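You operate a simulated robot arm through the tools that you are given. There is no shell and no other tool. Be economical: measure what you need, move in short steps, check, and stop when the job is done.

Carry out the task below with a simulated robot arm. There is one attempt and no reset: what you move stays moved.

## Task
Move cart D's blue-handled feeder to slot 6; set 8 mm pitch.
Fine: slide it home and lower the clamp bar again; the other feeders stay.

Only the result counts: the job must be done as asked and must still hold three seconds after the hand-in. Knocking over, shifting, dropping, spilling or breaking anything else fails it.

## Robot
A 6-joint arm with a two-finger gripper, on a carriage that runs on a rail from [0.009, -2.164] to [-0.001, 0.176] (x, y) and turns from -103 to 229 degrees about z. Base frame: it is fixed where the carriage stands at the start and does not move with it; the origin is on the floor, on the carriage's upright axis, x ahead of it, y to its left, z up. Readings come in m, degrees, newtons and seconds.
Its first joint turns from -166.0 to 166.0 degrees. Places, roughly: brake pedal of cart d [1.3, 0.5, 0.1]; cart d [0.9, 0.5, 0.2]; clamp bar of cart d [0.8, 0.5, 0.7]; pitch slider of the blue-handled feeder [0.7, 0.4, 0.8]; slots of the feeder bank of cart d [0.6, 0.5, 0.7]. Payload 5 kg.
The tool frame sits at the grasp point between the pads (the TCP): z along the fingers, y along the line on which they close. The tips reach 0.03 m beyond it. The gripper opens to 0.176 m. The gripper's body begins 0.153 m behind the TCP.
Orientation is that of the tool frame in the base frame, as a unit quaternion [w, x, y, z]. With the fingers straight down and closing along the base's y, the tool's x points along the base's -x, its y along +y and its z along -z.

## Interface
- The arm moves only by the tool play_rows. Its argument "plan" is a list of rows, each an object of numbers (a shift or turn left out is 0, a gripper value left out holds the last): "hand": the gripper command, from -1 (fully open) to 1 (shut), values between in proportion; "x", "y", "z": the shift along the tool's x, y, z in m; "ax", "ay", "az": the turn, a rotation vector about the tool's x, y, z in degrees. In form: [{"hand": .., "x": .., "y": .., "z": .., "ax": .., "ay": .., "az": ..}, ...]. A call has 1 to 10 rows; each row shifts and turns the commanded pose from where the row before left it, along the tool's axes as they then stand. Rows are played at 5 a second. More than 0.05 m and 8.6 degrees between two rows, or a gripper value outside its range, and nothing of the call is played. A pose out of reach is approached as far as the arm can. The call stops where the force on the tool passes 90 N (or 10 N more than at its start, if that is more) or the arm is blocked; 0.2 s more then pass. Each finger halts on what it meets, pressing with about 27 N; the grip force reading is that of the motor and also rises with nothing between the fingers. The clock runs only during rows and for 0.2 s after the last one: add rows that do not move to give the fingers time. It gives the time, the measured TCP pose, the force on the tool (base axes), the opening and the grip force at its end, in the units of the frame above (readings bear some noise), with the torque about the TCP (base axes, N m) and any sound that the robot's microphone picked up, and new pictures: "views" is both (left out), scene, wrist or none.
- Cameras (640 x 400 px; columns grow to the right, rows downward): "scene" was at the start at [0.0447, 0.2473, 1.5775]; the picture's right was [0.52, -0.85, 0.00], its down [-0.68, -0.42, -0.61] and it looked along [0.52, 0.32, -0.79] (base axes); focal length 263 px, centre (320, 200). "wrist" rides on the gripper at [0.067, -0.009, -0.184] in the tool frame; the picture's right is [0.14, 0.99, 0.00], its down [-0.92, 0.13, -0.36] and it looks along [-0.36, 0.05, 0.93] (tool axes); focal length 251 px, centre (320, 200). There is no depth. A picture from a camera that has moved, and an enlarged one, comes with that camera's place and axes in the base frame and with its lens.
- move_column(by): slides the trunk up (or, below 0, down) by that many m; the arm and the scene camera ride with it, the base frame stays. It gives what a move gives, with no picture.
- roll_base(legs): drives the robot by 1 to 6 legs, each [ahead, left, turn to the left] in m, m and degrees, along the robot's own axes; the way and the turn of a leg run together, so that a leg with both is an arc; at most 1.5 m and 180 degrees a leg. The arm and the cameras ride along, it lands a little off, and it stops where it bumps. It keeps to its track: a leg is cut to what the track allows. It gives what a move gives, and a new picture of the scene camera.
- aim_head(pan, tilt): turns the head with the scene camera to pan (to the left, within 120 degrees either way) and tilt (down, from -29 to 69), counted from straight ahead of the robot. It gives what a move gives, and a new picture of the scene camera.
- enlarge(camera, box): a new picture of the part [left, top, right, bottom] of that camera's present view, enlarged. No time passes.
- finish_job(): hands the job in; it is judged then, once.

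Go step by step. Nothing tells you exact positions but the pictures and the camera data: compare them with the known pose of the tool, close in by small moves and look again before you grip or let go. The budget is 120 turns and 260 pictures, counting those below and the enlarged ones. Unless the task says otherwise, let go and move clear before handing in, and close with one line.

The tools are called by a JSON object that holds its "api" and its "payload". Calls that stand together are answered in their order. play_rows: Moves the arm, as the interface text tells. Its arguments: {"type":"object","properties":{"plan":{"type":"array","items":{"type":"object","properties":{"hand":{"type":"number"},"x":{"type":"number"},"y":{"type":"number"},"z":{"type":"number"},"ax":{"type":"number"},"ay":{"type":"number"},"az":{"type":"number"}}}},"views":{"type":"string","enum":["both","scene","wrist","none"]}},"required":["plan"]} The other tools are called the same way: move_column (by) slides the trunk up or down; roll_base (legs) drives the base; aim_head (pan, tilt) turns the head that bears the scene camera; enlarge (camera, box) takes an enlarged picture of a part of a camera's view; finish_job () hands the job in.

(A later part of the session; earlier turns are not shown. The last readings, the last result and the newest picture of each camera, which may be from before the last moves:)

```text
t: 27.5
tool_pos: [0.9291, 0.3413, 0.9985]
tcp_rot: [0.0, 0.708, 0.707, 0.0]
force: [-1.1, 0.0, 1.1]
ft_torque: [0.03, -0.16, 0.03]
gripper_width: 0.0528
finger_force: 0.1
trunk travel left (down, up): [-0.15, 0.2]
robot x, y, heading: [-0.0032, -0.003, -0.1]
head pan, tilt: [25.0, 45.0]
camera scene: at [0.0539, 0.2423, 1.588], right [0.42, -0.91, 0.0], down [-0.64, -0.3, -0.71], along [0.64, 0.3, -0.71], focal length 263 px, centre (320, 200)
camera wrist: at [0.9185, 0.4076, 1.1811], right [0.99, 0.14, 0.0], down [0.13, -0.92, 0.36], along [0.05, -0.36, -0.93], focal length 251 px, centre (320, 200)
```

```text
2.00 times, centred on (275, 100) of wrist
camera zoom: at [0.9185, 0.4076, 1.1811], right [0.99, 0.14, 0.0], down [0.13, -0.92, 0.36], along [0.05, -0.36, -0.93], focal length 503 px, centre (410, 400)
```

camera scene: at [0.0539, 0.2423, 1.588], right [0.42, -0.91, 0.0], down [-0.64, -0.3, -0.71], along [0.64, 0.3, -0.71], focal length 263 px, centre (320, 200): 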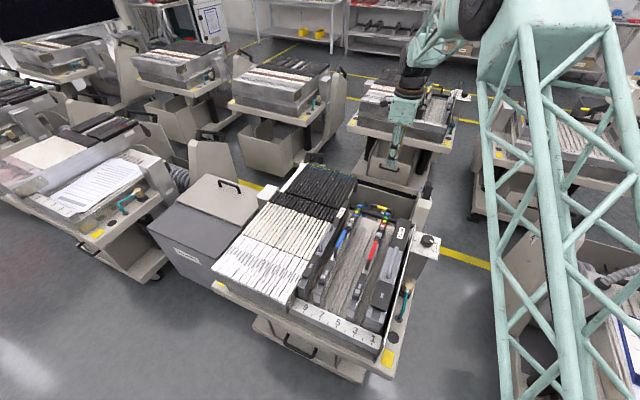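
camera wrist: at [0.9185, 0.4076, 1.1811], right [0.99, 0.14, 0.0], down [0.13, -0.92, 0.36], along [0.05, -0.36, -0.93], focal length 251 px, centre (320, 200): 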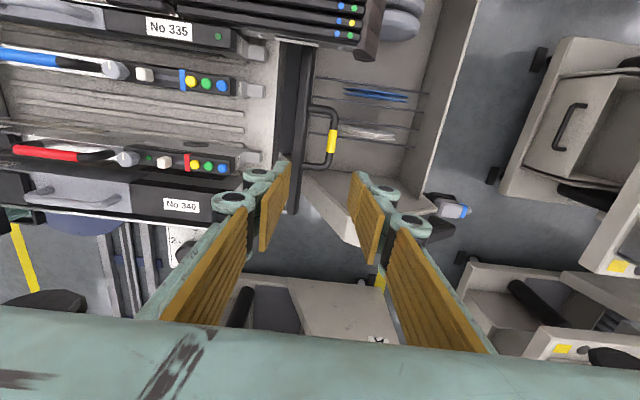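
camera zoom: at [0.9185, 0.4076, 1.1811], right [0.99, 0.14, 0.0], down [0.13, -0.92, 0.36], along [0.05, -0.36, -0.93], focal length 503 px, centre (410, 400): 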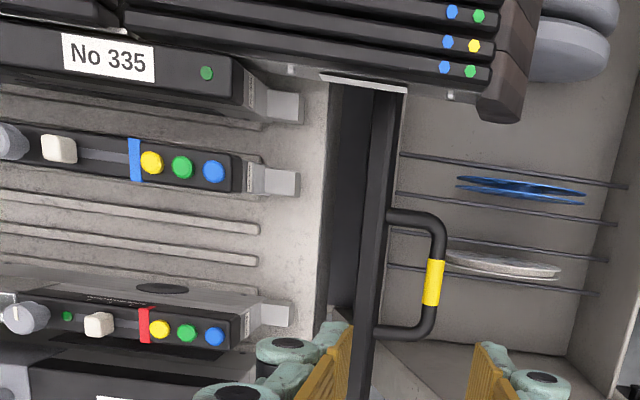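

The bar stays open, and all three tails are visible. Now I move back over the blue handle and turn the fingers to close along y.

{"api": "play_rows", "payload": {"plan": [{"y": -0.045, "x": 0.01}, {"y": -0.045, "x": 0.01}, {"y": -0.045, "x": 0.01}, {"y": -0.045, "x": 0.01}, {"y": -0.045, "x": 0.01}, {"y": -0.045, "x": 0.01}, {"y": -0.045, "x": 0.01}, {"y": -0.03}], "views": "none"}}

{"api": "play_rows", "payload": {"plan": [{"az": -8.5}, {"az": -8.5}, {"az": -8.5}, {"az": -8.5}, {"az": -8.5}, {"az": -8.5}, {"az": -8.5}, {"az": -8.5}, {"az": -8.5}, {"az": -8.5}], "views": "none"}}

{"api": "play_rows", "payload": {"plan": [{"az": -5}, {}], "views": "both"}}

{"api": "enlarge", "payload": {"camera": "wrist", "box": [200, 0, 400, 200]}}

```text
t: 29.3
tool_pos: [0.5814, 0.4088, 0.9987]
tcp_rot: [0.0, 0.707, 0.707, 0.0]
force: [-0.6, 0.1, 0.3]
ft_torque: [-0.05, 0.0, 0.0]
gripper_width: 0.053
finger_force: 0.1
trunk travel left (down, up): [-0.15, 0.2]
robot x, y, heading: [-0.0023, 0.0032, -0.0]
head pan, tilt: [25.0, 45.0]
```

```text
t: 31.5
tool_pos: [0.5828, 0.409, 0.9971]
tcp_rot: [0.0, 0.043, 0.999, 0.0]
force: [1.0, -0.1, 0.3]
ft_torque: [0.04, 0.03, -0.02]
gripper_width: 0.0528
finger_force: 0.1
trunk travel left (down, up): [-0.15, 0.2]
robot x, y, heading: [0.0016, -0.0009, 0.0]
head pan, tilt: [25.0, 45.0]
```

```text
t: 32.1
tool_pos: [0.5828, 0.4094, 0.996]
tcp_rot: [0.0, 0.0, 1.0, 0.0]
force: [0.0, -0.1, 0.6]
ft_torque: [-0.01, -0.01, 0.0]
gripper_width: 0.053
finger_force: 0.1
trunk travel left (down, up): [-0.15, 0.2]
robot x, y, heading: [0.0013, -0.0011, 0.1]
head pan, tilt: [25.0, 45.0]
camera scene: at [0.055, 0.2426, 1.5879], right [0.42, -0.91, 0.0], down [-0.64, -0.3, -0.71], along [0.64, 0.3, -0.71], focal length 263 px, centre (320, 200)
camera wrist: at [0.514, 0.3994, 1.179], right [-0.14, 0.99, 0.0], down [0.92, 0.13, 0.36], along [0.36, 0.05, -0.93], focal length 251 px, centre (320, 200)
```

scene: 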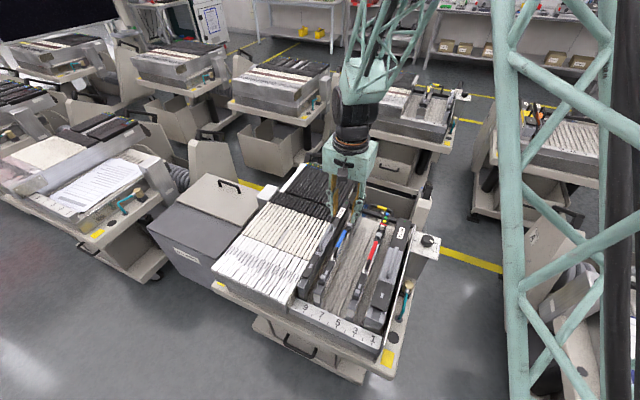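
wrist: 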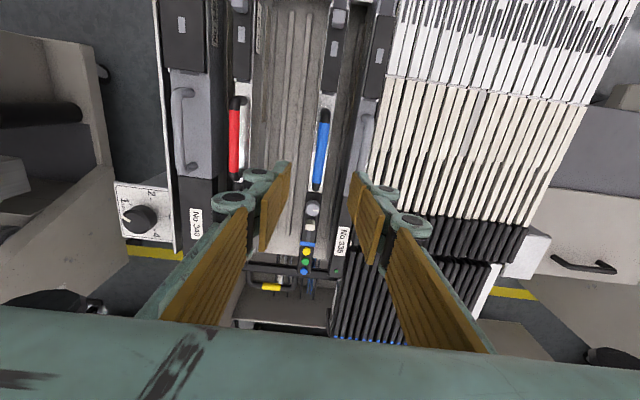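

```text
2.00 times, centred on (300, 100) of wrist
camera zoom: at [0.514, 0.3994, 1.179], right [-0.14, 0.99, 0.0], down [0.92, 0.13, 0.36], along [0.36, 0.05, -0.93], focal length 503 px, centre (360, 400)
```

zoom: 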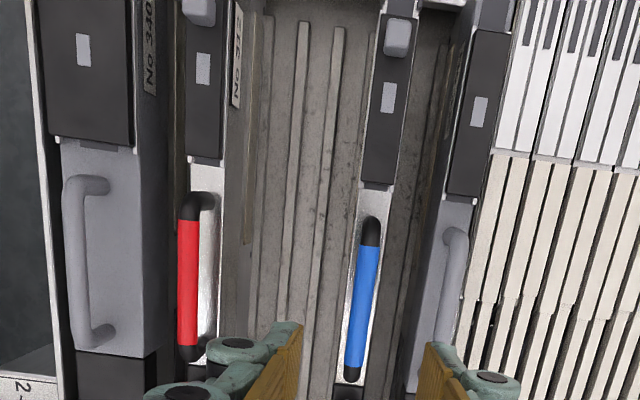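

Blue handle centre is about (0.58, 0.409, ~0.84). I'll narrow the fingers and descend part-way for a check.

{"api": "play_rows", "payload": {"plan": [{"hand": 0.6, "z": 0.03}, {"z": 0.03}, {"z": 0.03}, {"z": 0.02}, {}], "views": "both"}}

{"api": "enlarge", "payload": {"camera": "scene", "box": [290, 180, 410, 300]}}

{"api": "enlarge", "payload": {"camera": "wrist", "box": [220, 20, 420, 220]}}

```text
t: 33.3
tool_pos: [0.5832, 0.4071, 0.8864]
tcp_rot: [0.0, 0.0, 1.0, 0.0]
force: [0.6, 1.3, 0.1]
ft_torque: [-0.05, 0.02, 0.03]
gripper_width: 0.0352
finger_force: 0.1
trunk travel left (down, up): [-0.15, 0.2]
robot x, y, heading: [0.0003, -0.0012, 0.2]
head pan, tilt: [25.0, 45.0]
camera scene: at [0.0555, 0.2428, 1.5879], right [0.42, -0.91, 0.0], down [-0.64, -0.3, -0.71], along [0.64, 0.3, -0.71], focal length 263 px, centre (320, 200)
camera wrist: at [0.5149, 0.3984, 1.0697], right [-0.14, 0.99, 0.0], down [0.92, 0.13, 0.36], along [0.36, 0.05, -0.93], focal length 251 px, centre (320, 200)
```

scene: 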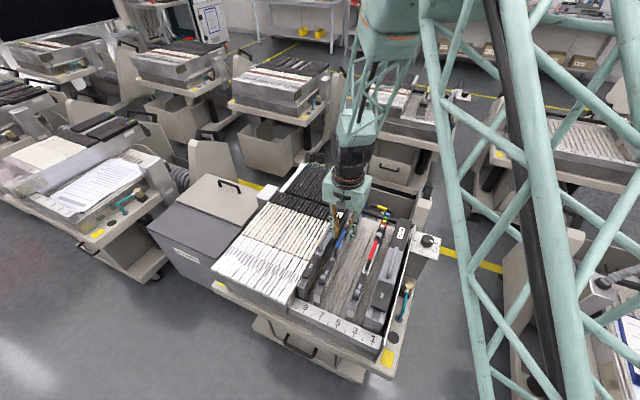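
wrist: 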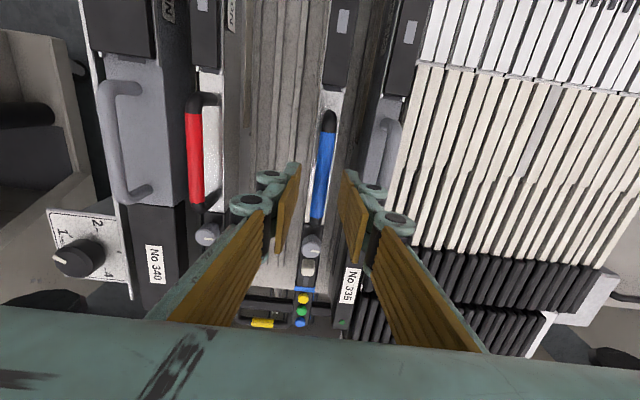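

```text
3.33 times, centred on (350, 240) of scene
camera zoom: at [0.0555, 0.2428, 1.5879], right [0.42, -0.91, 0.0], down [-0.64, -0.3, -0.71], along [0.64, 0.3, -0.71], focal length 878 px, centre (220, 67)
```

zoom: 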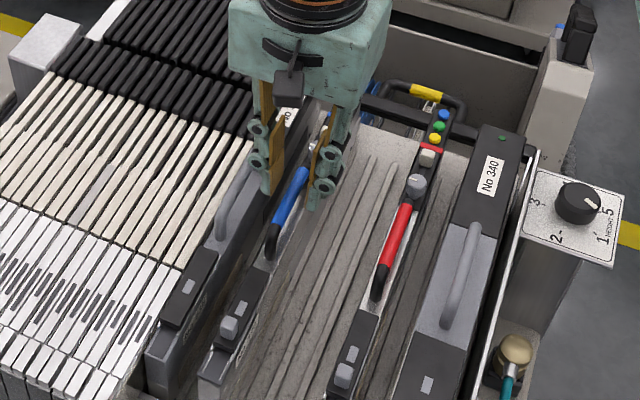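

```text
2.00 times, centred on (320, 120) of wrist
camera zoom: at [0.5149, 0.3984, 1.0697], right [-0.14, 0.99, 0.0], down [0.92, 0.13, 0.36], along [0.36, 0.05, -0.93], focal length 503 px, centre (320, 360)
```

zoom: 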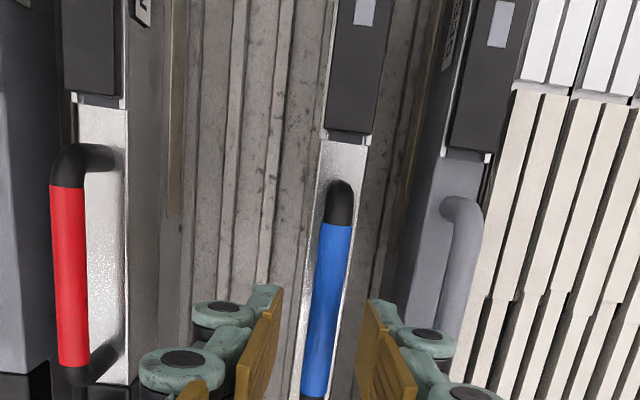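

The handle is at y≈0.408, z≈0.86. I'll lower ~3 cm and close.

{"api": "play_rows", "payload": {"plan": [{"z": 0.015, "x": 0.003}, {"z": 0.017}, {}, {"hand": 1}, {}, {}], "views": "both"}}

{"api": "enlarge", "payload": {"camera": "scene", "box": [290, 180, 410, 300]}}

{"api": "enlarge", "payload": {"camera": "wrist", "box": [220, 20, 420, 320]}}

```text
t: 34.7
tool_pos: [0.5797, 0.4078, 0.8537]
tcp_rot: [0.0, 0.0, 1.0, -0.001]
force: [1.7, 1.8, 0.3]
ft_torque: [0.04, -0.19, 0.25]
gripper_width: 0.0111
finger_force: 27.3
trunk travel left (down, up): [-0.15, 0.2]
robot x, y, heading: [-0.0005, 0.0022, 0.1]
head pan, tilt: [25.0, 45.0]
camera scene: at [0.0552, 0.2427, 1.5879], right [0.42, -0.91, 0.0], down [-0.64, -0.3, -0.71], along [0.64, 0.3, -0.71], focal length 263 px, centre (320, 200)
camera wrist: at [0.512, 0.399, 1.0367], right [-0.14, 0.99, 0.0], down [0.92, 0.13, 0.36], along [0.36, 0.05, -0.93], focal length 251 px, centre (320, 200)
```

scene: 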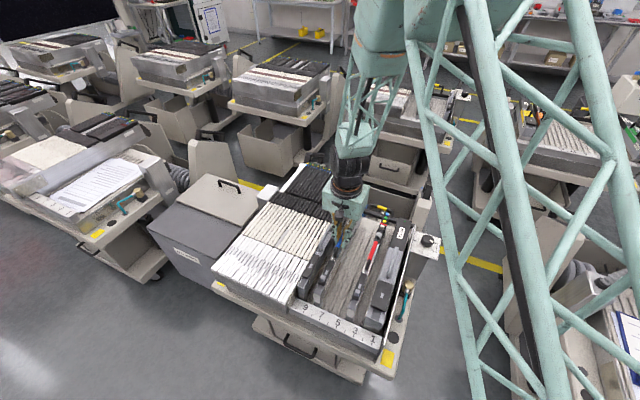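
wrist: 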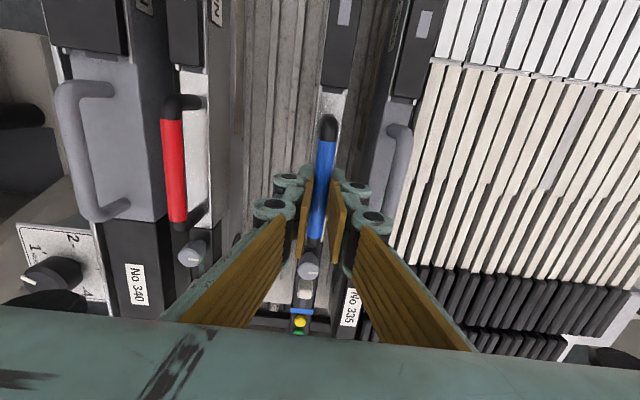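

```text
3.33 times, centred on (350, 240) of scene
camera zoom: at [0.0552, 0.2427, 1.5879], right [0.42, -0.91, 0.0], down [-0.64, -0.3, -0.71], along [0.64, 0.3, -0.71], focal length 878 px, centre (220, 67)
```

zoom: 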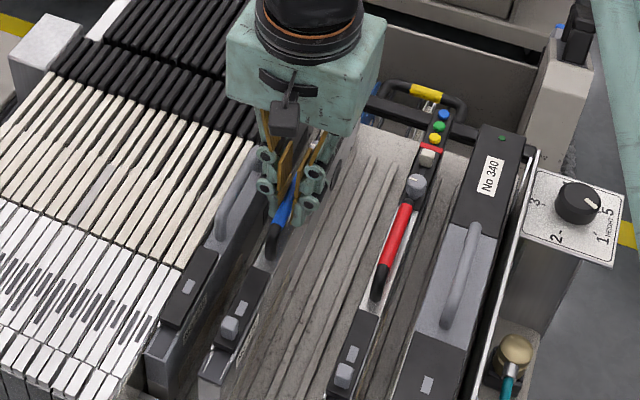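

```text
1.33 times, centred on (320, 170) of wrist
camera zoom: at [0.512, 0.399, 1.0367], right [-0.14, 0.99, 0.0], down [0.92, 0.13, 0.36], along [0.36, 0.05, -0.93], focal length 335 px, centre (320, 240)
```

zoom: 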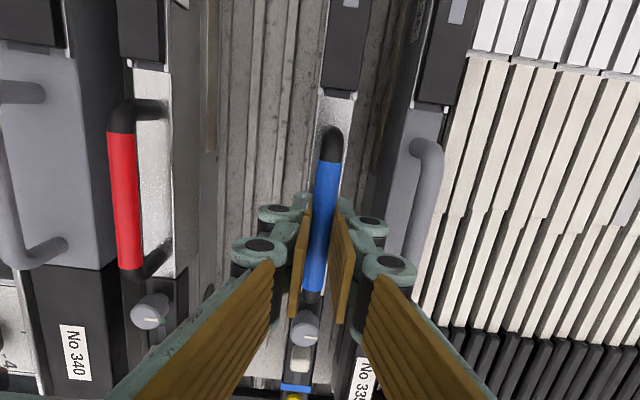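

Gripped on the blue handle. I'll test-lift gently.

{"api": "play_rows", "payload": {"plan": [{"z": -0.003}, {"z": -0.003}, {}], "views": "none"}}

{"api": "play_rows", "payload": {"plan": [{"z": -0.003}, {"z": -0.003}, {}], "views": "both"}}

{"api": "enlarge", "payload": {"camera": "scene", "box": [290, 180, 410, 300]}}

```text
t: 35.5
tool_pos: [0.5811, 0.4083, 0.8605]
tcp_rot: [0.0, 0.0, 1.0, 0.001]
force: [-1.3, -0.1, -12.8]
ft_torque: [-0.03, -0.28, 0.07]
gripper_width: 0.0113
finger_force: 26.9
trunk travel left (down, up): [-0.15, 0.2]
robot x, y, heading: [-0.0019, -0.0016, 0.0]
head pan, tilt: [25.0, 45.0]
```

```text
t: 36.3
tool_pos: [0.5794, 0.409, 0.8658]
tcp_rot: [-0.001, -0.001, 1.0, 0.0]
force: [-0.7, -1.3, -13.0]
ft_torque: [-0.01, -0.17, 0.01]
gripper_width: 0.0113
finger_force: 27.6
trunk travel left (down, up): [-0.15, 0.2]
robot x, y, heading: [0.0009, 0.0014, 0.0]
head pan, tilt: [25.0, 45.0]
camera scene: at [0.0554, 0.2429, 1.5879], right [0.42, -0.91, 0.0], down [-0.64, -0.3, -0.71], along [0.64, 0.3, -0.71], focal length 263 px, centre (320, 200)
camera wrist: at [0.5125, 0.3994, 1.0489], right [-0.14, 0.99, 0.0], down [0.92, 0.13, 0.36], along [0.36, 0.05, -0.93], focal length 251 px, centre (320, 200)
```

scene: 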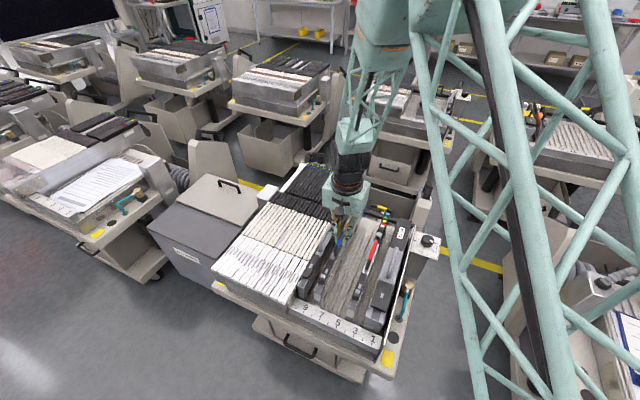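
wrist: 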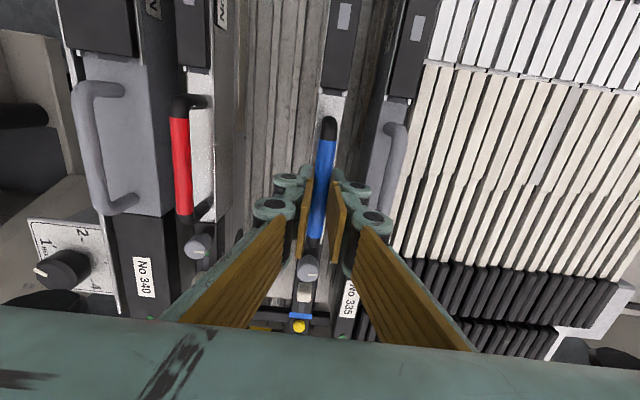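

```text
3.33 times, centred on (350, 240) of scene
camera zoom: at [0.0554, 0.2429, 1.5879], right [0.42, -0.91, 0.0], down [-0.64, -0.3, -0.71], along [0.64, 0.3, -0.71], focal length 878 px, centre (220, 67)
```

zoom: 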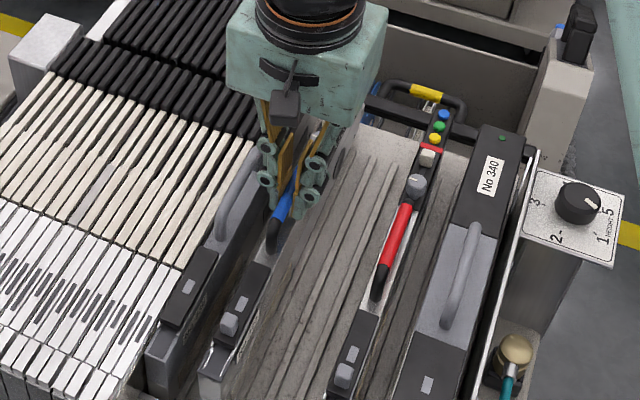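

It lifts freely (≈13 N). I'll raise it ~6 cm and look at the underside and slots.

{"api": "play_rows", "payload": {"plan": [{"z": -0.02}, {"z": -0.02}, {"z": -0.02}, {}], "views": "both"}}

{"api": "enlarge", "payload": {"camera": "scene", "box": [270, 180, 420, 350]}}

{"api": "enlarge", "payload": {"camera": "wrist", "box": [170, 0, 400, 180]}}

```text
t: 37.3
tool_pos: [0.5799, 0.4093, 0.9262]
tcp_rot: [-0.001, 0.001, 1.0, 0.0]
force: [-0.3, 0.0, -10.8]
ft_torque: [-0.01, 0.12, -0.01]
gripper_width: 0.0113
finger_force: 27.1
trunk travel left (down, up): [-0.15, 0.2]
robot x, y, heading: [-0.0005, 0.0017, 0.2]
head pan, tilt: [25.0, 45.0]
camera scene: at [0.055, 0.2427, 1.5879], right [0.42, -0.91, 0.0], down [-0.64, -0.3, -0.71], along [0.64, 0.3, -0.71], focal length 263 px, centre (320, 200)
camera wrist: at [0.5126, 0.3993, 1.1088], right [-0.14, 0.99, 0.0], down [0.92, 0.13, 0.36], along [0.36, 0.05, -0.93], focal length 251 px, centre (320, 200)
```

scene: 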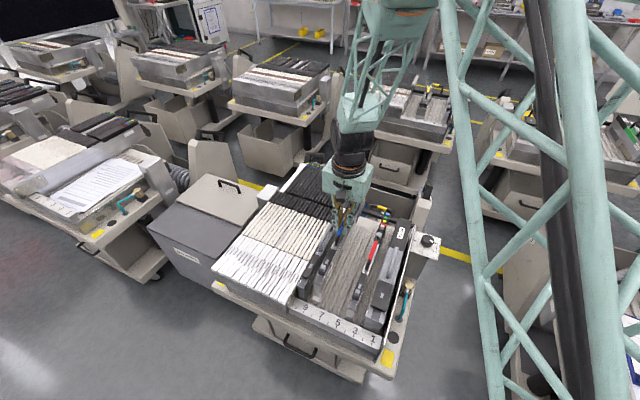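
wrist: 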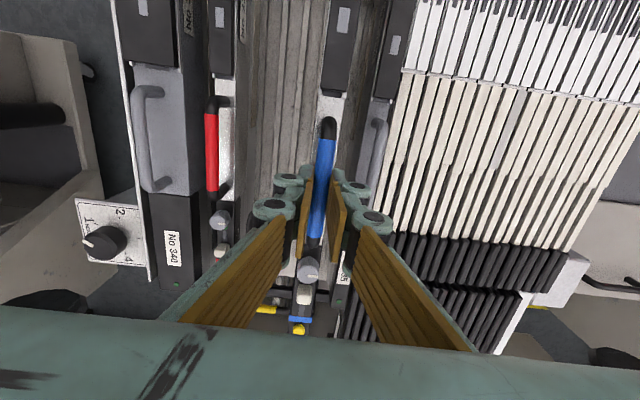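

```text
2.35 times, centred on (345, 265) of scene
camera zoom: at [0.055, 0.2427, 1.5879], right [0.42, -0.91, 0.0], down [-0.64, -0.3, -0.71], along [0.64, 0.3, -0.71], focal length 620 px, centre (261, 47)
```

zoom: 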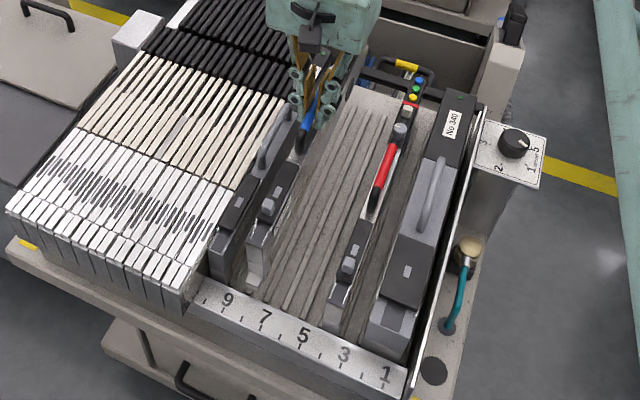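

```text
2.22 times, centred on (285, 90) of wrist
camera zoom: at [0.5126, 0.3993, 1.1088], right [-0.14, 0.99, 0.0], down [0.92, 0.13, 0.36], along [0.36, 0.05, -0.93], focal length 559 px, centre (398, 444)
```

zoom: 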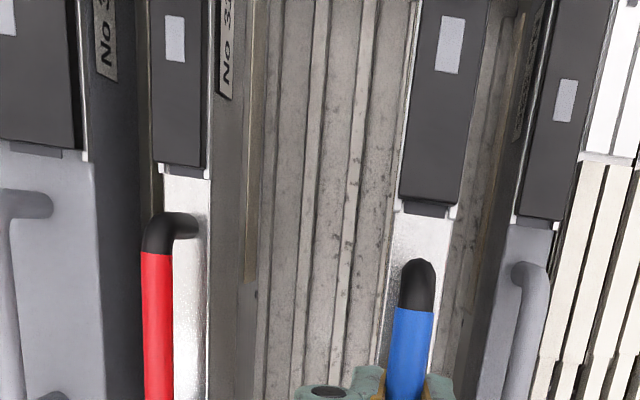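

Weight ~1.2 kg, free of the guides. From two views I compute a slot pitch of 0.028 m, with slot 8 at y≈0.407 (where blue was), so slot 6 is at y≈0.352. I'll shift 0.056 m in −y.

{"api": "play_rows", "payload": {"plan": [{"y": -0.019}, {"y": -0.019}, {"y": -0.018}, {}, {}], "views": "both"}}

{"api": "enlarge", "payload": {"camera": "scene", "box": [290, 220, 400, 350]}}

{"api": "enlarge", "payload": {"camera": "wrist", "box": [200, 0, 430, 180]}}

```text
t: 38.5
tool_pos: [0.5809, 0.3529, 0.926]
tcp_rot: [0.0, 0.0, 1.0, -0.001]
force: [-0.9, -0.3, -9.9]
ft_torque: [-0.01, 0.2, 0.02]
gripper_width: 0.0114
finger_force: 27.0
trunk travel left (down, up): [-0.15, 0.2]
robot x, y, heading: [0.0033, 0.0005, 0.1]
head pan, tilt: [25.0, 45.0]
camera scene: at [0.0554, 0.2428, 1.5879], right [0.42, -0.91, 0.0], down [-0.64, -0.3, -0.71], along [0.64, 0.3, -0.71], focal length 263 px, centre (320, 200)
camera wrist: at [0.5136, 0.3436, 1.1088], right [-0.14, 0.99, 0.0], down [0.92, 0.13, 0.36], along [0.36, 0.05, -0.93], focal length 251 px, centre (320, 200)
```

scene: 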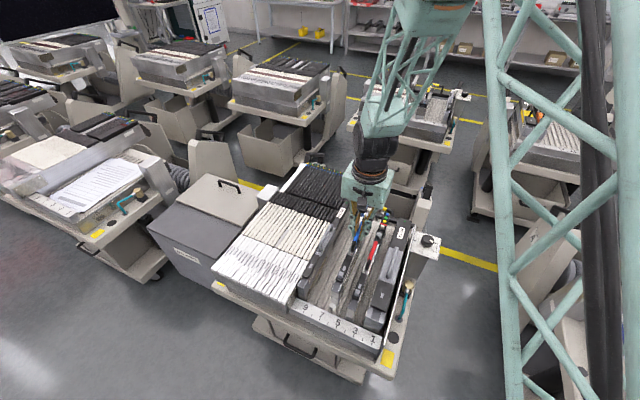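
wrist: 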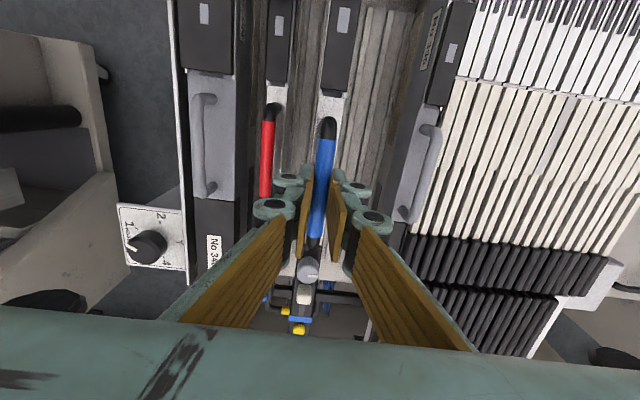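

```text
3.08 times, centred on (345, 285) of scene
camera zoom: at [0.0554, 0.2428, 1.5879], right [0.42, -0.91, 0.0], down [-0.64, -0.3, -0.71], along [0.64, 0.3, -0.71], focal length 810 px, centre (243, -62)
```

zoom: 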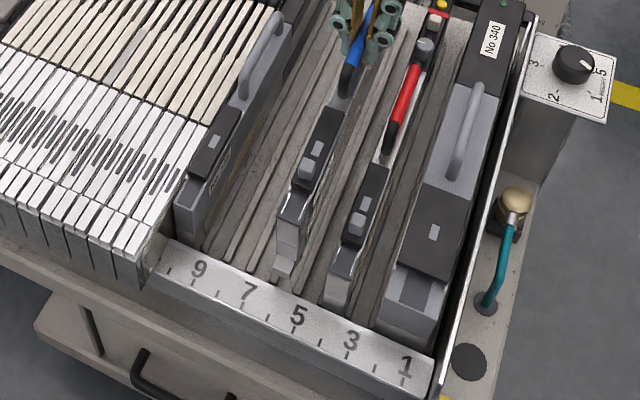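

```text
2.22 times, centred on (315, 90) of wrist
camera zoom: at [0.5136, 0.3436, 1.1088], right [-0.14, 0.99, 0.0], down [0.92, 0.13, 0.36], along [0.36, 0.05, -0.93], focal length 559 px, centre (331, 444)
```

zoom: 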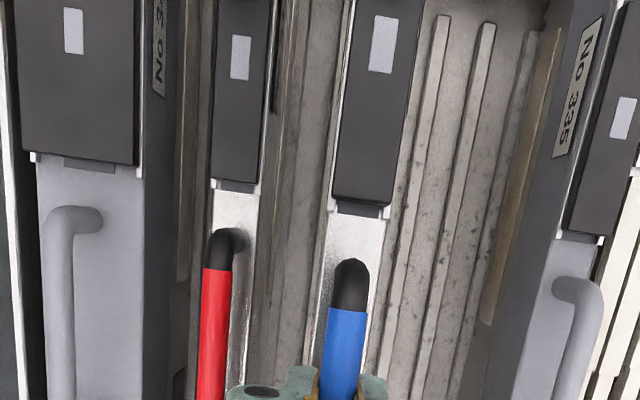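

It looks lined up between 5 and 7. I'll lower most of the way and recheck against the guide ribs.

{"api": "play_rows", "payload": {"plan": [{"z": 0.02}, {"z": 0.02}, {"z": 0.015}, {}], "views": "wrist"}}

{"api": "enlarge", "payload": {"camera": "scene", "box": [310, 260, 380, 350]}}

{"api": "enlarge", "payload": {"camera": "wrist", "box": [230, 0, 430, 130]}}

```text
t: 39.5
tool_pos: [0.5796, 0.3514, 0.8729]
tcp_rot: [0.0, 0.0, 1.0, 0.0]
force: [0.1, -0.4, -11.0]
ft_torque: [-0.04, 0.25, 0.0]
gripper_width: 0.0116
finger_force: 27.1
trunk travel left (down, up): [-0.15, 0.2]
robot x, y, heading: [-0.0005, -0.0013, 0.0]
head pan, tilt: [25.0, 45.0]
camera wrist: at [0.5123, 0.343, 1.0555], right [-0.14, 0.99, 0.0], down [0.92, 0.13, 0.36], along [0.36, 0.05, -0.93], focal length 251 px, centre (320, 200)
```

wrist: 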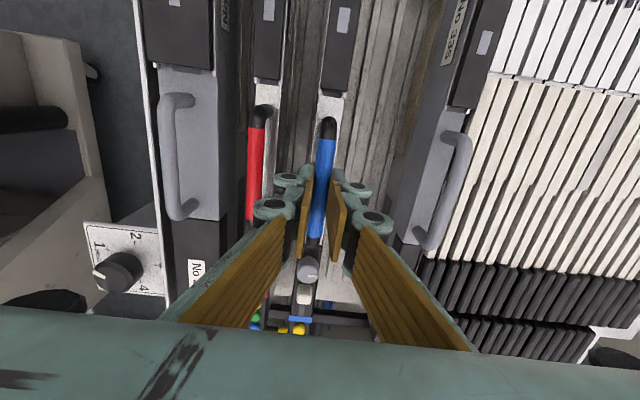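

```text
4.44 times, centred on (345, 305) of scene
camera zoom: at [0.0557, 0.2429, 1.5879], right [0.42, -0.91, 0.0], down [-0.64, -0.3, -0.71], along [0.64, 0.3, -0.71], focal length 1171 px, centre (209, -267)
```

zoom: 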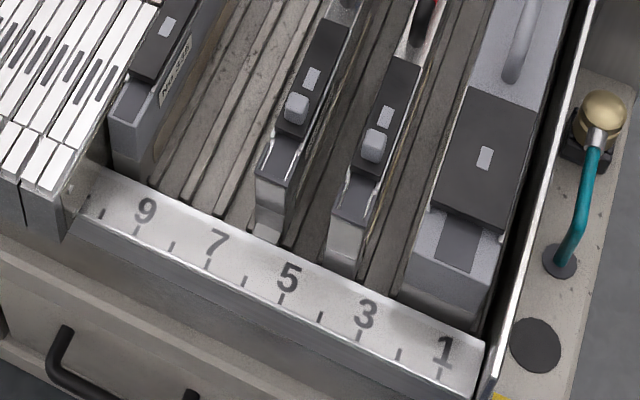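

```text
3.08 times, centred on (330, 65) of wrist
camera zoom: at [0.5123, 0.343, 1.0555], right [-0.14, 0.99, 0.0], down [0.92, 0.13, 0.36], along [0.36, 0.05, -0.93], focal length 774 px, centre (289, 615)
```

zoom: 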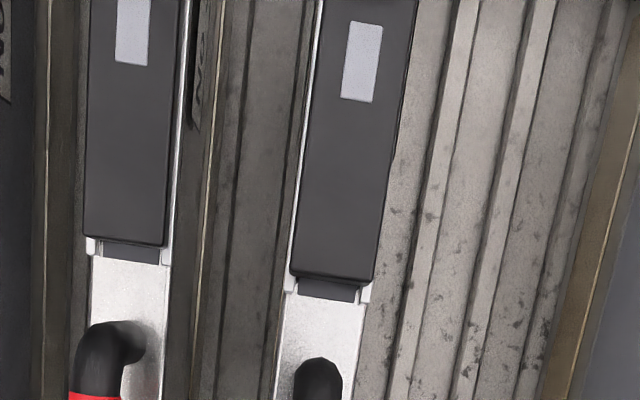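

Alignment looks good. I'll lower the last ~17 mm slowly, watching the force.

{"api": "play_rows", "payload": {"plan": [{"z": 0.004}, {"z": 0.004}, {}], "views": "none"}}

{"api": "play_rows", "payload": {"plan": [{"z": 0.003}, {"z": 0.003}, {}], "views": "none"}}

{"api": "play_rows", "payload": {"plan": [{"z": 0.003}, {}, {}], "views": "wrist"}}

{"api": "enlarge", "payload": {"camera": "scene", "box": [310, 260, 380, 350]}}

```text
t: 40.3
tool_pos: [0.58, 0.3516, 0.8641]
tcp_rot: [0.0, 0.001, 1.0, 0.0]
force: [-0.1, -0.8, -10.3]
ft_torque: [-0.03, 0.33, -0.01]
gripper_width: 0.0113
finger_force: 26.2
trunk travel left (down, up): [-0.15, 0.2]
robot x, y, heading: [0.0004, -0.0001, 0.0]
head pan, tilt: [25.0, 45.0]
```

```text
t: 41.1
tool_pos: [0.58, 0.3522, 0.8575]
tcp_rot: [-0.002, 0.0, 1.0, 0.0]
force: [0.5, -0.1, -10.5]
ft_torque: [-0.01, 0.15, 0.03]
gripper_width: 0.0116
finger_force: 27.2
trunk travel left (down, up): [-0.15, 0.2]
robot x, y, heading: [-0.0006, 0.0013, 0.1]
head pan, tilt: [25.0, 45.0]
```

```text
t: 41.9
tool_pos: [0.5815, 0.3523, 0.8579]
tcp_rot: [0.001, 0.0, 1.0, 0.001]
force: [2.8, -1.0, 22.7]
ft_torque: [-0.02, 0.16, -0.01]
gripper_width: 0.0116
finger_force: 26.5
trunk travel left (down, up): [-0.15, 0.2]
robot x, y, heading: [0.0038, 0.0011, -0.1]
head pan, tilt: [25.0, 45.0]
camera wrist: at [0.5124, 0.3429, 1.0393], right [-0.14, 0.99, 0.0], down [0.92, 0.13, 0.36], along [0.36, 0.05, -0.93], focal length 251 px, centre (320, 200)
```

wrist: 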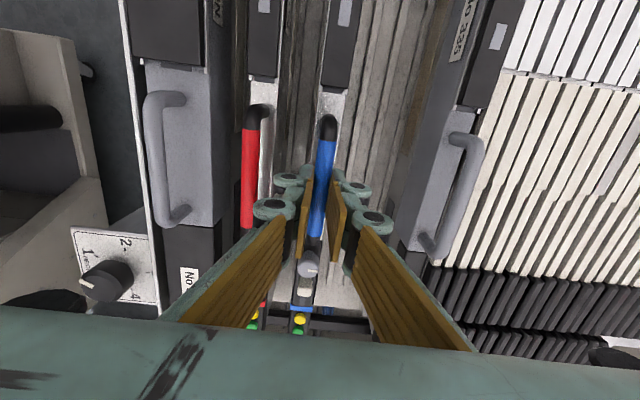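

```text
4.44 times, centred on (345, 305) of scene
camera zoom: at [0.0544, 0.2421, 1.5882], right [0.42, -0.91, 0.0], down [-0.64, -0.3, -0.71], along [0.64, 0.3, -0.71], focal length 1171 px, centre (209, -267)
```

zoom: 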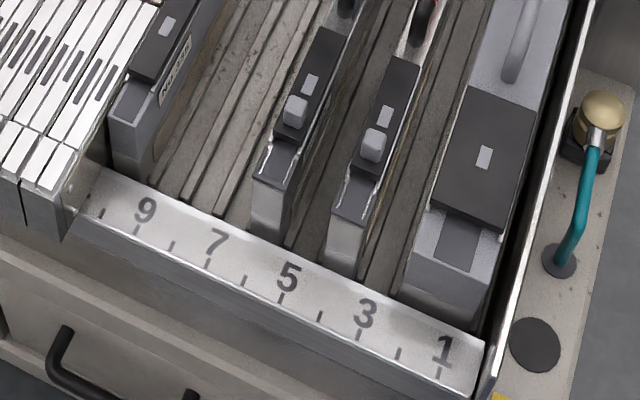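

Contact felt at z≈0.858, about 3–4 mm higher than originally, so it may be on a rib. I'll zoom in to check.

{"api": "enlarge", "payload": {"camera": "scene", "box": [328, 285, 368, 325]}}

{"api": "enlarge", "payload": {"camera": "wrist", "box": [240, 0, 400, 100]}}

{"api": "enlarge", "payload": {"camera": "wrist", "box": [230, 250, 350, 345]}}

```text
10.00 times, centred on (348, 305) of scene
camera zoom: at [0.0544, 0.2421, 1.5882], right [0.42, -0.91, 0.0], down [-0.64, -0.3, -0.71], along [0.64, 0.3, -0.71], focal length 2634 px, centre (40, -850)
```

zoom: 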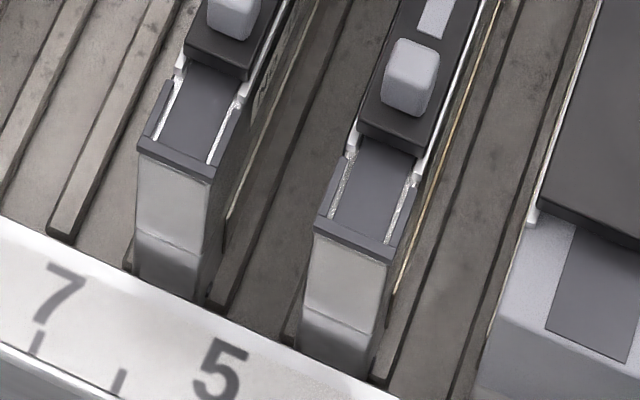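

```text
4.00 times, centred on (320, 50) of wrist
camera zoom: at [0.5124, 0.3429, 1.0393], right [-0.14, 0.99, 0.0], down [0.92, 0.13, 0.36], along [0.36, 0.05, -0.93], focal length 1006 px, centre (320, 800)
```

zoom: 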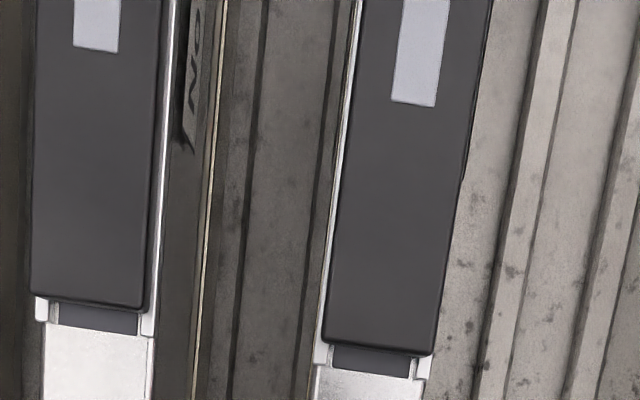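

```text
4.21 times, centred on (290, 298) of wrist
camera zoom: at [0.5124, 0.3429, 1.0393], right [-0.14, 0.99, 0.0], down [0.92, 0.13, 0.36], along [0.36, 0.05, -0.93], focal length 1059 px, centre (446, -210)
```

zoom: 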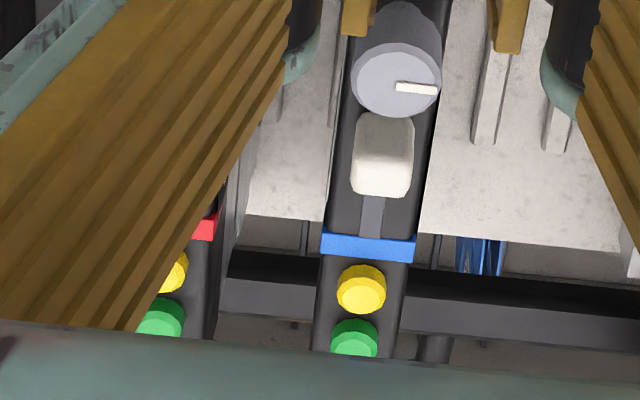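

Visually it seems between the ribs like the red one. I'll do a small lateral wiggle to confirm that the ribs constrain it.

{"api": "play_rows", "payload": {"plan": [{"z": -0.002}, {"y": 0.003}, {}], "views": "none"}}

{"api": "play_rows", "payload": {"plan": [{"y": -0.003}, {"y": -0.003}, {}], "views": "none"}}

{"api": "play_rows", "payload": {"plan": [{"y": 0.003}, {}], "views": "none"}}

```text
t: 42.7
tool_pos: [0.5796, 0.353, 0.8566]
tcp_rot: [0.0, 0.0, 1.0, 0.0]
force: [5.9, -0.9, 6.6]
ft_torque: [-0.03, -0.14, 0.02]
gripper_width: 0.0113
finger_force: 27.4
trunk travel left (down, up): [-0.15, 0.2]
robot x, y, heading: [-0.0015, 0.001, -0.0]
head pan, tilt: [25.0, 45.0]
```

```text
t: 43.5
tool_pos: [0.5792, 0.3494, 0.8563]
tcp_rot: [-0.001, 0.0, 1.0, 0.0]
force: [0.0, 0.5, -11.5]
ft_torque: [-0.04, 0.11, 0.0]
gripper_width: 0.0114
finger_force: 27.2
trunk travel left (down, up): [-0.15, 0.2]
robot x, y, heading: [0.0013, -0.0007, -0.1]
head pan, tilt: [25.0, 45.0]
```

```text
t: 44.1
tool_pos: [0.58, 0.3528, 0.8573]
tcp_rot: [0.0, -0.001, 1.0, 0.0]
force: [0.0, 0.0, -11.2]
ft_torque: [-0.03, 0.12, -0.01]
gripper_width: 0.0114
finger_force: 27.2
trunk travel left (down, up): [-0.15, 0.2]
robot x, y, heading: [0.0008, -0.0011, -0.0]
head pan, tilt: [25.0, 45.0]
```

{"api": "play_rows", "payload": {"plan": [{"z": 0.002}, {}, {}], "views": "none"}}

{"api": "play_rows", "payload": {"plan": [{"z": 0.002}, {}, {}], "views": "none"}}

{"api": "enlarge", "payload": {"camera": "scene", "box": [328, 285, 368, 325]}}

```text
t: 44.9
tool_pos: [0.5804, 0.3522, 0.8574]
tcp_rot: [0.0, 0.001, 1.0, 0.0]
force: [-5.6, 2.2, 26.8]
ft_torque: [0.03, 0.13, -0.03]
gripper_width: 0.0117
finger_force: 26.4
trunk travel left (down, up): [-0.15, 0.2]
robot x, y, heading: [0.001, 0.0009, -0.1]
head pan, tilt: [25.0, 45.0]
```

```text
t: 45.7
tool_pos: [0.5807, 0.3539, 0.8537]
tcp_rot: [0.001, 0.001, 1.0, 0.001]
force: [3.1, 1.6, 26.5]
ft_torque: [-0.01, -0.11, 0.01]
gripper_width: 0.011
finger_force: 27.2
trunk travel left (down, up): [-0.15, 0.2]
robot x, y, heading: [-0.0008, 0.0012, 0.1]
head pan, tilt: [25.0, 45.0]
```

```text
10.00 times, centred on (348, 305) of scene
camera zoom: at [0.0543, 0.2421, 1.5881], right [0.42, -0.91, 0.0], down [-0.64, -0.3, -0.71], along [0.64, 0.3, -0.71], focal length 2634 px, centre (40, -850)
```

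zoom: 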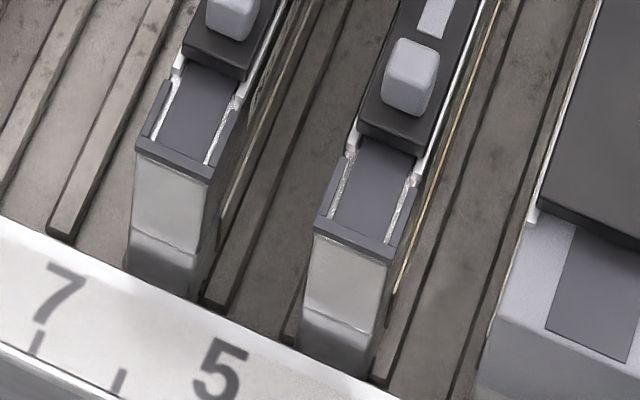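

Relative to the ticks and the red feeder, the blue one is about 3–4 mm too far toward slot 7, so the pitch is really 0.030. I'll lift slightly, shift −4 mm and lower again.

{"api": "play_rows", "payload": {"plan": [{"z": -0.008}, {"z": -0.004}, {"y": -0.004}, {}, {"z": 0.004}, {"z": 0.004}, {}], "views": "none"}}

{"api": "play_rows", "payload": {"plan": [{"z": 0.002}, {}], "views": "none"}}

{"api": "play_rows", "payload": {"plan": [{"z": 0.002}, {}], "views": "none"}}

{"api": "enlarge", "payload": {"camera": "scene", "box": [328, 285, 368, 325]}}

```text
t: 47.3
tool_pos: [0.5795, 0.3469, 0.8548]
tcp_rot: [0.001, 0.0, 1.0, 0.0]
force: [-0.2, 0.7, -9.9]
ft_torque: [0.04, 0.05, 0.06]
gripper_width: 0.0116
finger_force: 27.3
trunk travel left (down, up): [-0.15, 0.2]
robot x, y, heading: [0.0003, -0.0043, -0.1]
head pan, tilt: [25.0, 45.0]
```

```text
t: 47.9
tool_pos: [0.58, 0.348, 0.8542]
tcp_rot: [0.001, 0.0, 1.0, 0.001]
force: [0.4, 1.8, 14.9]
ft_torque: [0.02, 0.21, 0.06]
gripper_width: 0.0113
finger_force: 27.0
trunk travel left (down, up): [-0.15, 0.2]
robot x, y, heading: [-0.0006, 0.0007, -0.1]
head pan, tilt: [25.0, 45.0]
```

```text
t: 48.5
tool_pos: [0.5796, 0.3473, 0.8534]
tcp_rot: [0.001, 0.0, 1.0, 0.001]
force: [3.8, 1.8, 25.8]
ft_torque: [-0.01, -0.02, 0.06]
gripper_width: 0.0114
finger_force: 27.0
trunk travel left (down, up): [-0.15, 0.2]
robot x, y, heading: [-0.0024, -0.0028, 0.1]
head pan, tilt: [25.0, 45.0]
```

```text
10.00 times, centred on (348, 305) of scene
camera zoom: at [0.0543, 0.2421, 1.5881], right [0.42, -0.91, 0.0], down [-0.64, -0.3, -0.71], along [0.64, 0.3, -0.71], focal length 2634 px, centre (40, -850)
```

zoom: 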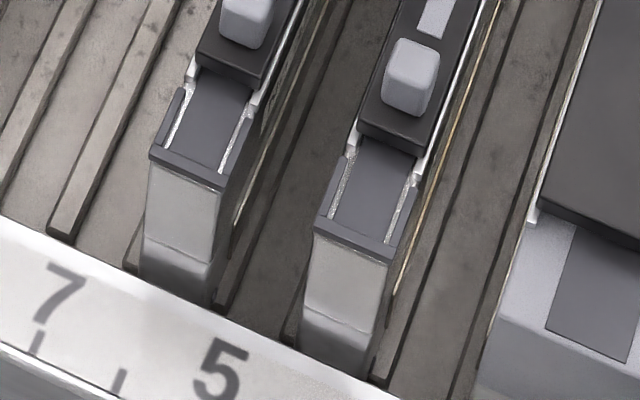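

Now the rib relation matches the red feeder and it dropped to the floor. It appears a few mm short of home in x, so I'll slide it rearward (+x) gently until it stops.

{"api": "play_rows", "payload": {"plan": [{"z": -0.003}, {"x": -0.002}, {"x": -0.002}, {}], "views": "none"}}

{"api": "play_rows", "payload": {"plan": [{"x": -0.002}, {}], "views": "none"}}

{"api": "enlarge", "payload": {"camera": "scene", "box": [328, 285, 368, 325]}}

```text
t: 49.5
tool_pos: [0.5837, 0.348, 0.8544]
tcp_rot: [-0.001, 0.0, 1.0, 0.001]
force: [0.2, -0.1, -11.1]
ft_torque: [0.0, 0.14, 0.0]
gripper_width: 0.0113
finger_force: 27.2
trunk travel left (down, up): [-0.15, 0.2]
robot x, y, heading: [0.0001, -0.0004, 0.0]
head pan, tilt: [25.0, 45.0]
```

```text
t: 50.1
tool_pos: [0.5875, 0.348, 0.8553]
tcp_rot: [0.0, 0.0, 1.0, 0.0]
force: [0.8, -0.1, -11.1]
ft_torque: [-0.02, 0.12, 0.01]
gripper_width: 0.0114
finger_force: 27.1
trunk travel left (down, up): [-0.15, 0.2]
robot x, y, heading: [0.0014, -0.0005, 0.3]
head pan, tilt: [25.0, 45.0]
```

```text
10.00 times, centred on (348, 305) of scene
camera zoom: at [0.0554, 0.2428, 1.5879], right [0.42, -0.91, 0.0], down [-0.64, -0.3, -0.71], along [0.64, 0.3, -0.71], focal length 2634 px, centre (40, -850)
```

zoom: 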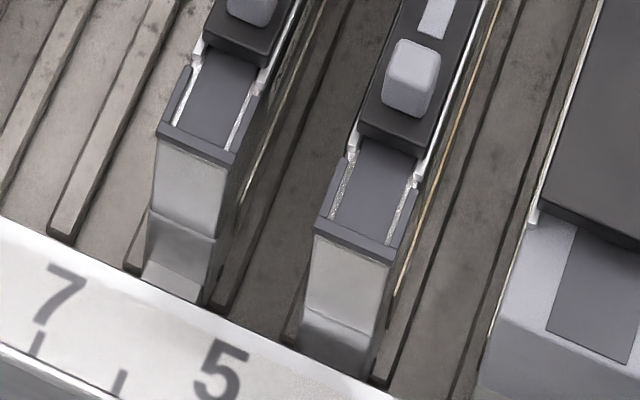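

Hanging makes the feeder pitch nose-up, so comparisons only hold when seated. I'll press it down here and compare again.

{"api": "play_rows", "payload": {"plan": [{"z": 0.002}, {"z": 0.002}, {}, {}], "views": "none"}}

{"api": "enlarge", "payload": {"camera": "scene", "box": [328, 285, 368, 325]}}

{"api": "enlarge", "payload": {"camera": "wrist", "box": [230, 250, 350, 345]}}

```text
t: 51.1
tool_pos: [0.5857, 0.3495, 0.8526]
tcp_rot: [0.0, 0.0, 1.0, 0.0]
force: [8.2, 2.4, 21.9]
ft_torque: [0.03, -0.04, -0.05]
gripper_width: 0.0112
finger_force: 26.8
trunk travel left (down, up): [-0.15, 0.2]
robot x, y, heading: [0.0013, 0.0011, -0.0]
head pan, tilt: [25.0, 45.0]
```

```text
10.00 times, centred on (348, 305) of scene
camera zoom: at [0.0546, 0.2422, 1.5882], right [0.42, -0.91, 0.0], down [-0.64, -0.3, -0.71], along [0.64, 0.3, -0.71], focal length 2634 px, centre (40, -850)
```

zoom: 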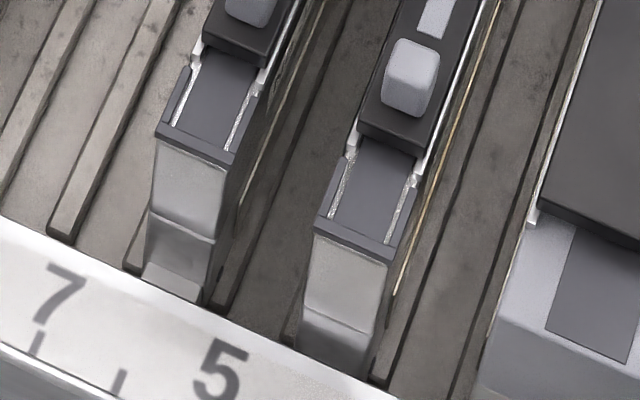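

```text
4.21 times, centred on (290, 298) of wrist
camera zoom: at [0.5186, 0.3387, 1.0355], right [-0.14, 0.99, 0.0], down [0.92, 0.13, 0.36], along [0.36, 0.05, -0.93], focal length 1059 px, centre (446, -210)
```

zoom: 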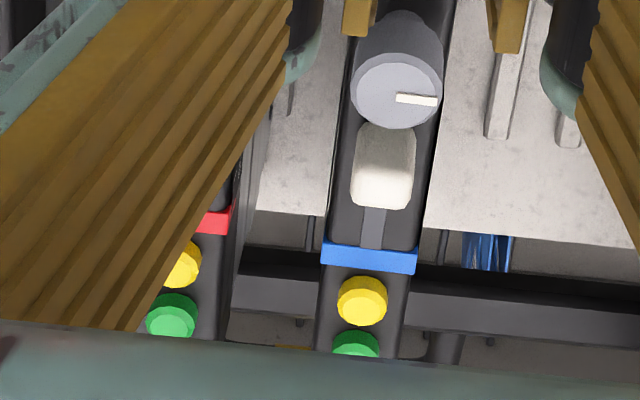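

Compared with red, the blue feeder is now ~5 mm too far rearward, and there's no rear stop. So home may be a stop at the front rail. I'll slide it forward (−x) in small steps and feel for a stop.

{"api": "play_rows", "payload": {"plan": [{"z": -0.002}, {"x": 0.002}, {"x": 0.001}, {}], "views": "none"}}

{"api": "play_rows", "payload": {"plan": [{"x": 0.0015}, {}], "views": "none"}}

{"api": "play_rows", "payload": {"plan": [{"x": 0.0015}, {}], "views": "none"}}

{"api": "play_rows", "payload": {"plan": [{"x": 0.0015}, {}], "views": "none"}}

{"api": "enlarge", "payload": {"camera": "scene", "box": [328, 285, 368, 325]}}

```text
t: 52.1
tool_pos: [0.5832, 0.3482, 0.8519]
tcp_rot: [0.0, 0.0, 1.0, 0.0]
force: [6.2, 1.1, 8.4]
ft_torque: [0.0, -0.15, 0.02]
gripper_width: 0.0113
finger_force: 26.9
trunk travel left (down, up): [-0.15, 0.2]
robot x, y, heading: [-0.0001, 0.0, -0.2]
head pan, tilt: [25.0, 45.0]
```

```text
t: 52.7
tool_pos: [0.581, 0.3489, 0.8521]
tcp_rot: [0.0, 0.0, 1.0, 0.0]
force: [5.1, 1.4, 6.3]
ft_torque: [0.01, -0.03, 0.1]
gripper_width: 0.0115
finger_force: 27.3
trunk travel left (down, up): [-0.15, 0.2]
robot x, y, heading: [0.0024, 0.0013, -0.0]
head pan, tilt: [25.0, 45.0]
```

```text
t: 53.3
tool_pos: [0.5812, 0.3487, 0.8527]
tcp_rot: [0.0, -0.001, 1.0, 0.0]
force: [2.7, 0.1, 2.0]
ft_torque: [0.01, -0.07, 0.08]
gripper_width: 0.0114
finger_force: 26.8
trunk travel left (down, up): [-0.15, 0.2]
robot x, y, heading: [0.0001, 0.0009, -0.0]
head pan, tilt: [25.0, 45.0]
```

```text
t: 53.9
tool_pos: [0.5801, 0.3486, 0.8529]
tcp_rot: [0.001, 0.0, 1.0, 0.0]
force: [5.0, 1.3, 3.4]
ft_torque: [0.02, 0.02, 0.1]
gripper_width: 0.0111
finger_force: 27.0
trunk travel left (down, up): [-0.15, 0.2]
robot x, y, heading: [-0.0004, 0.0038, 0.1]
head pan, tilt: [25.0, 45.0]
```

```text
10.00 times, centred on (348, 305) of scene
camera zoom: at [0.0551, 0.2425, 1.5879], right [0.42, -0.91, 0.0], down [-0.64, -0.3, -0.71], along [0.64, 0.3, -0.71], focal length 2634 px, centre (40, -850)
```

zoom: 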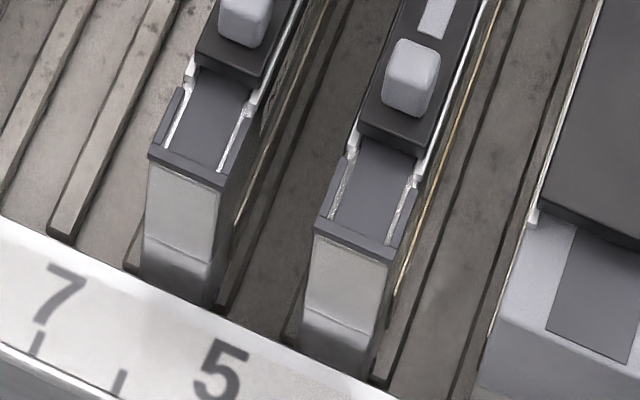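

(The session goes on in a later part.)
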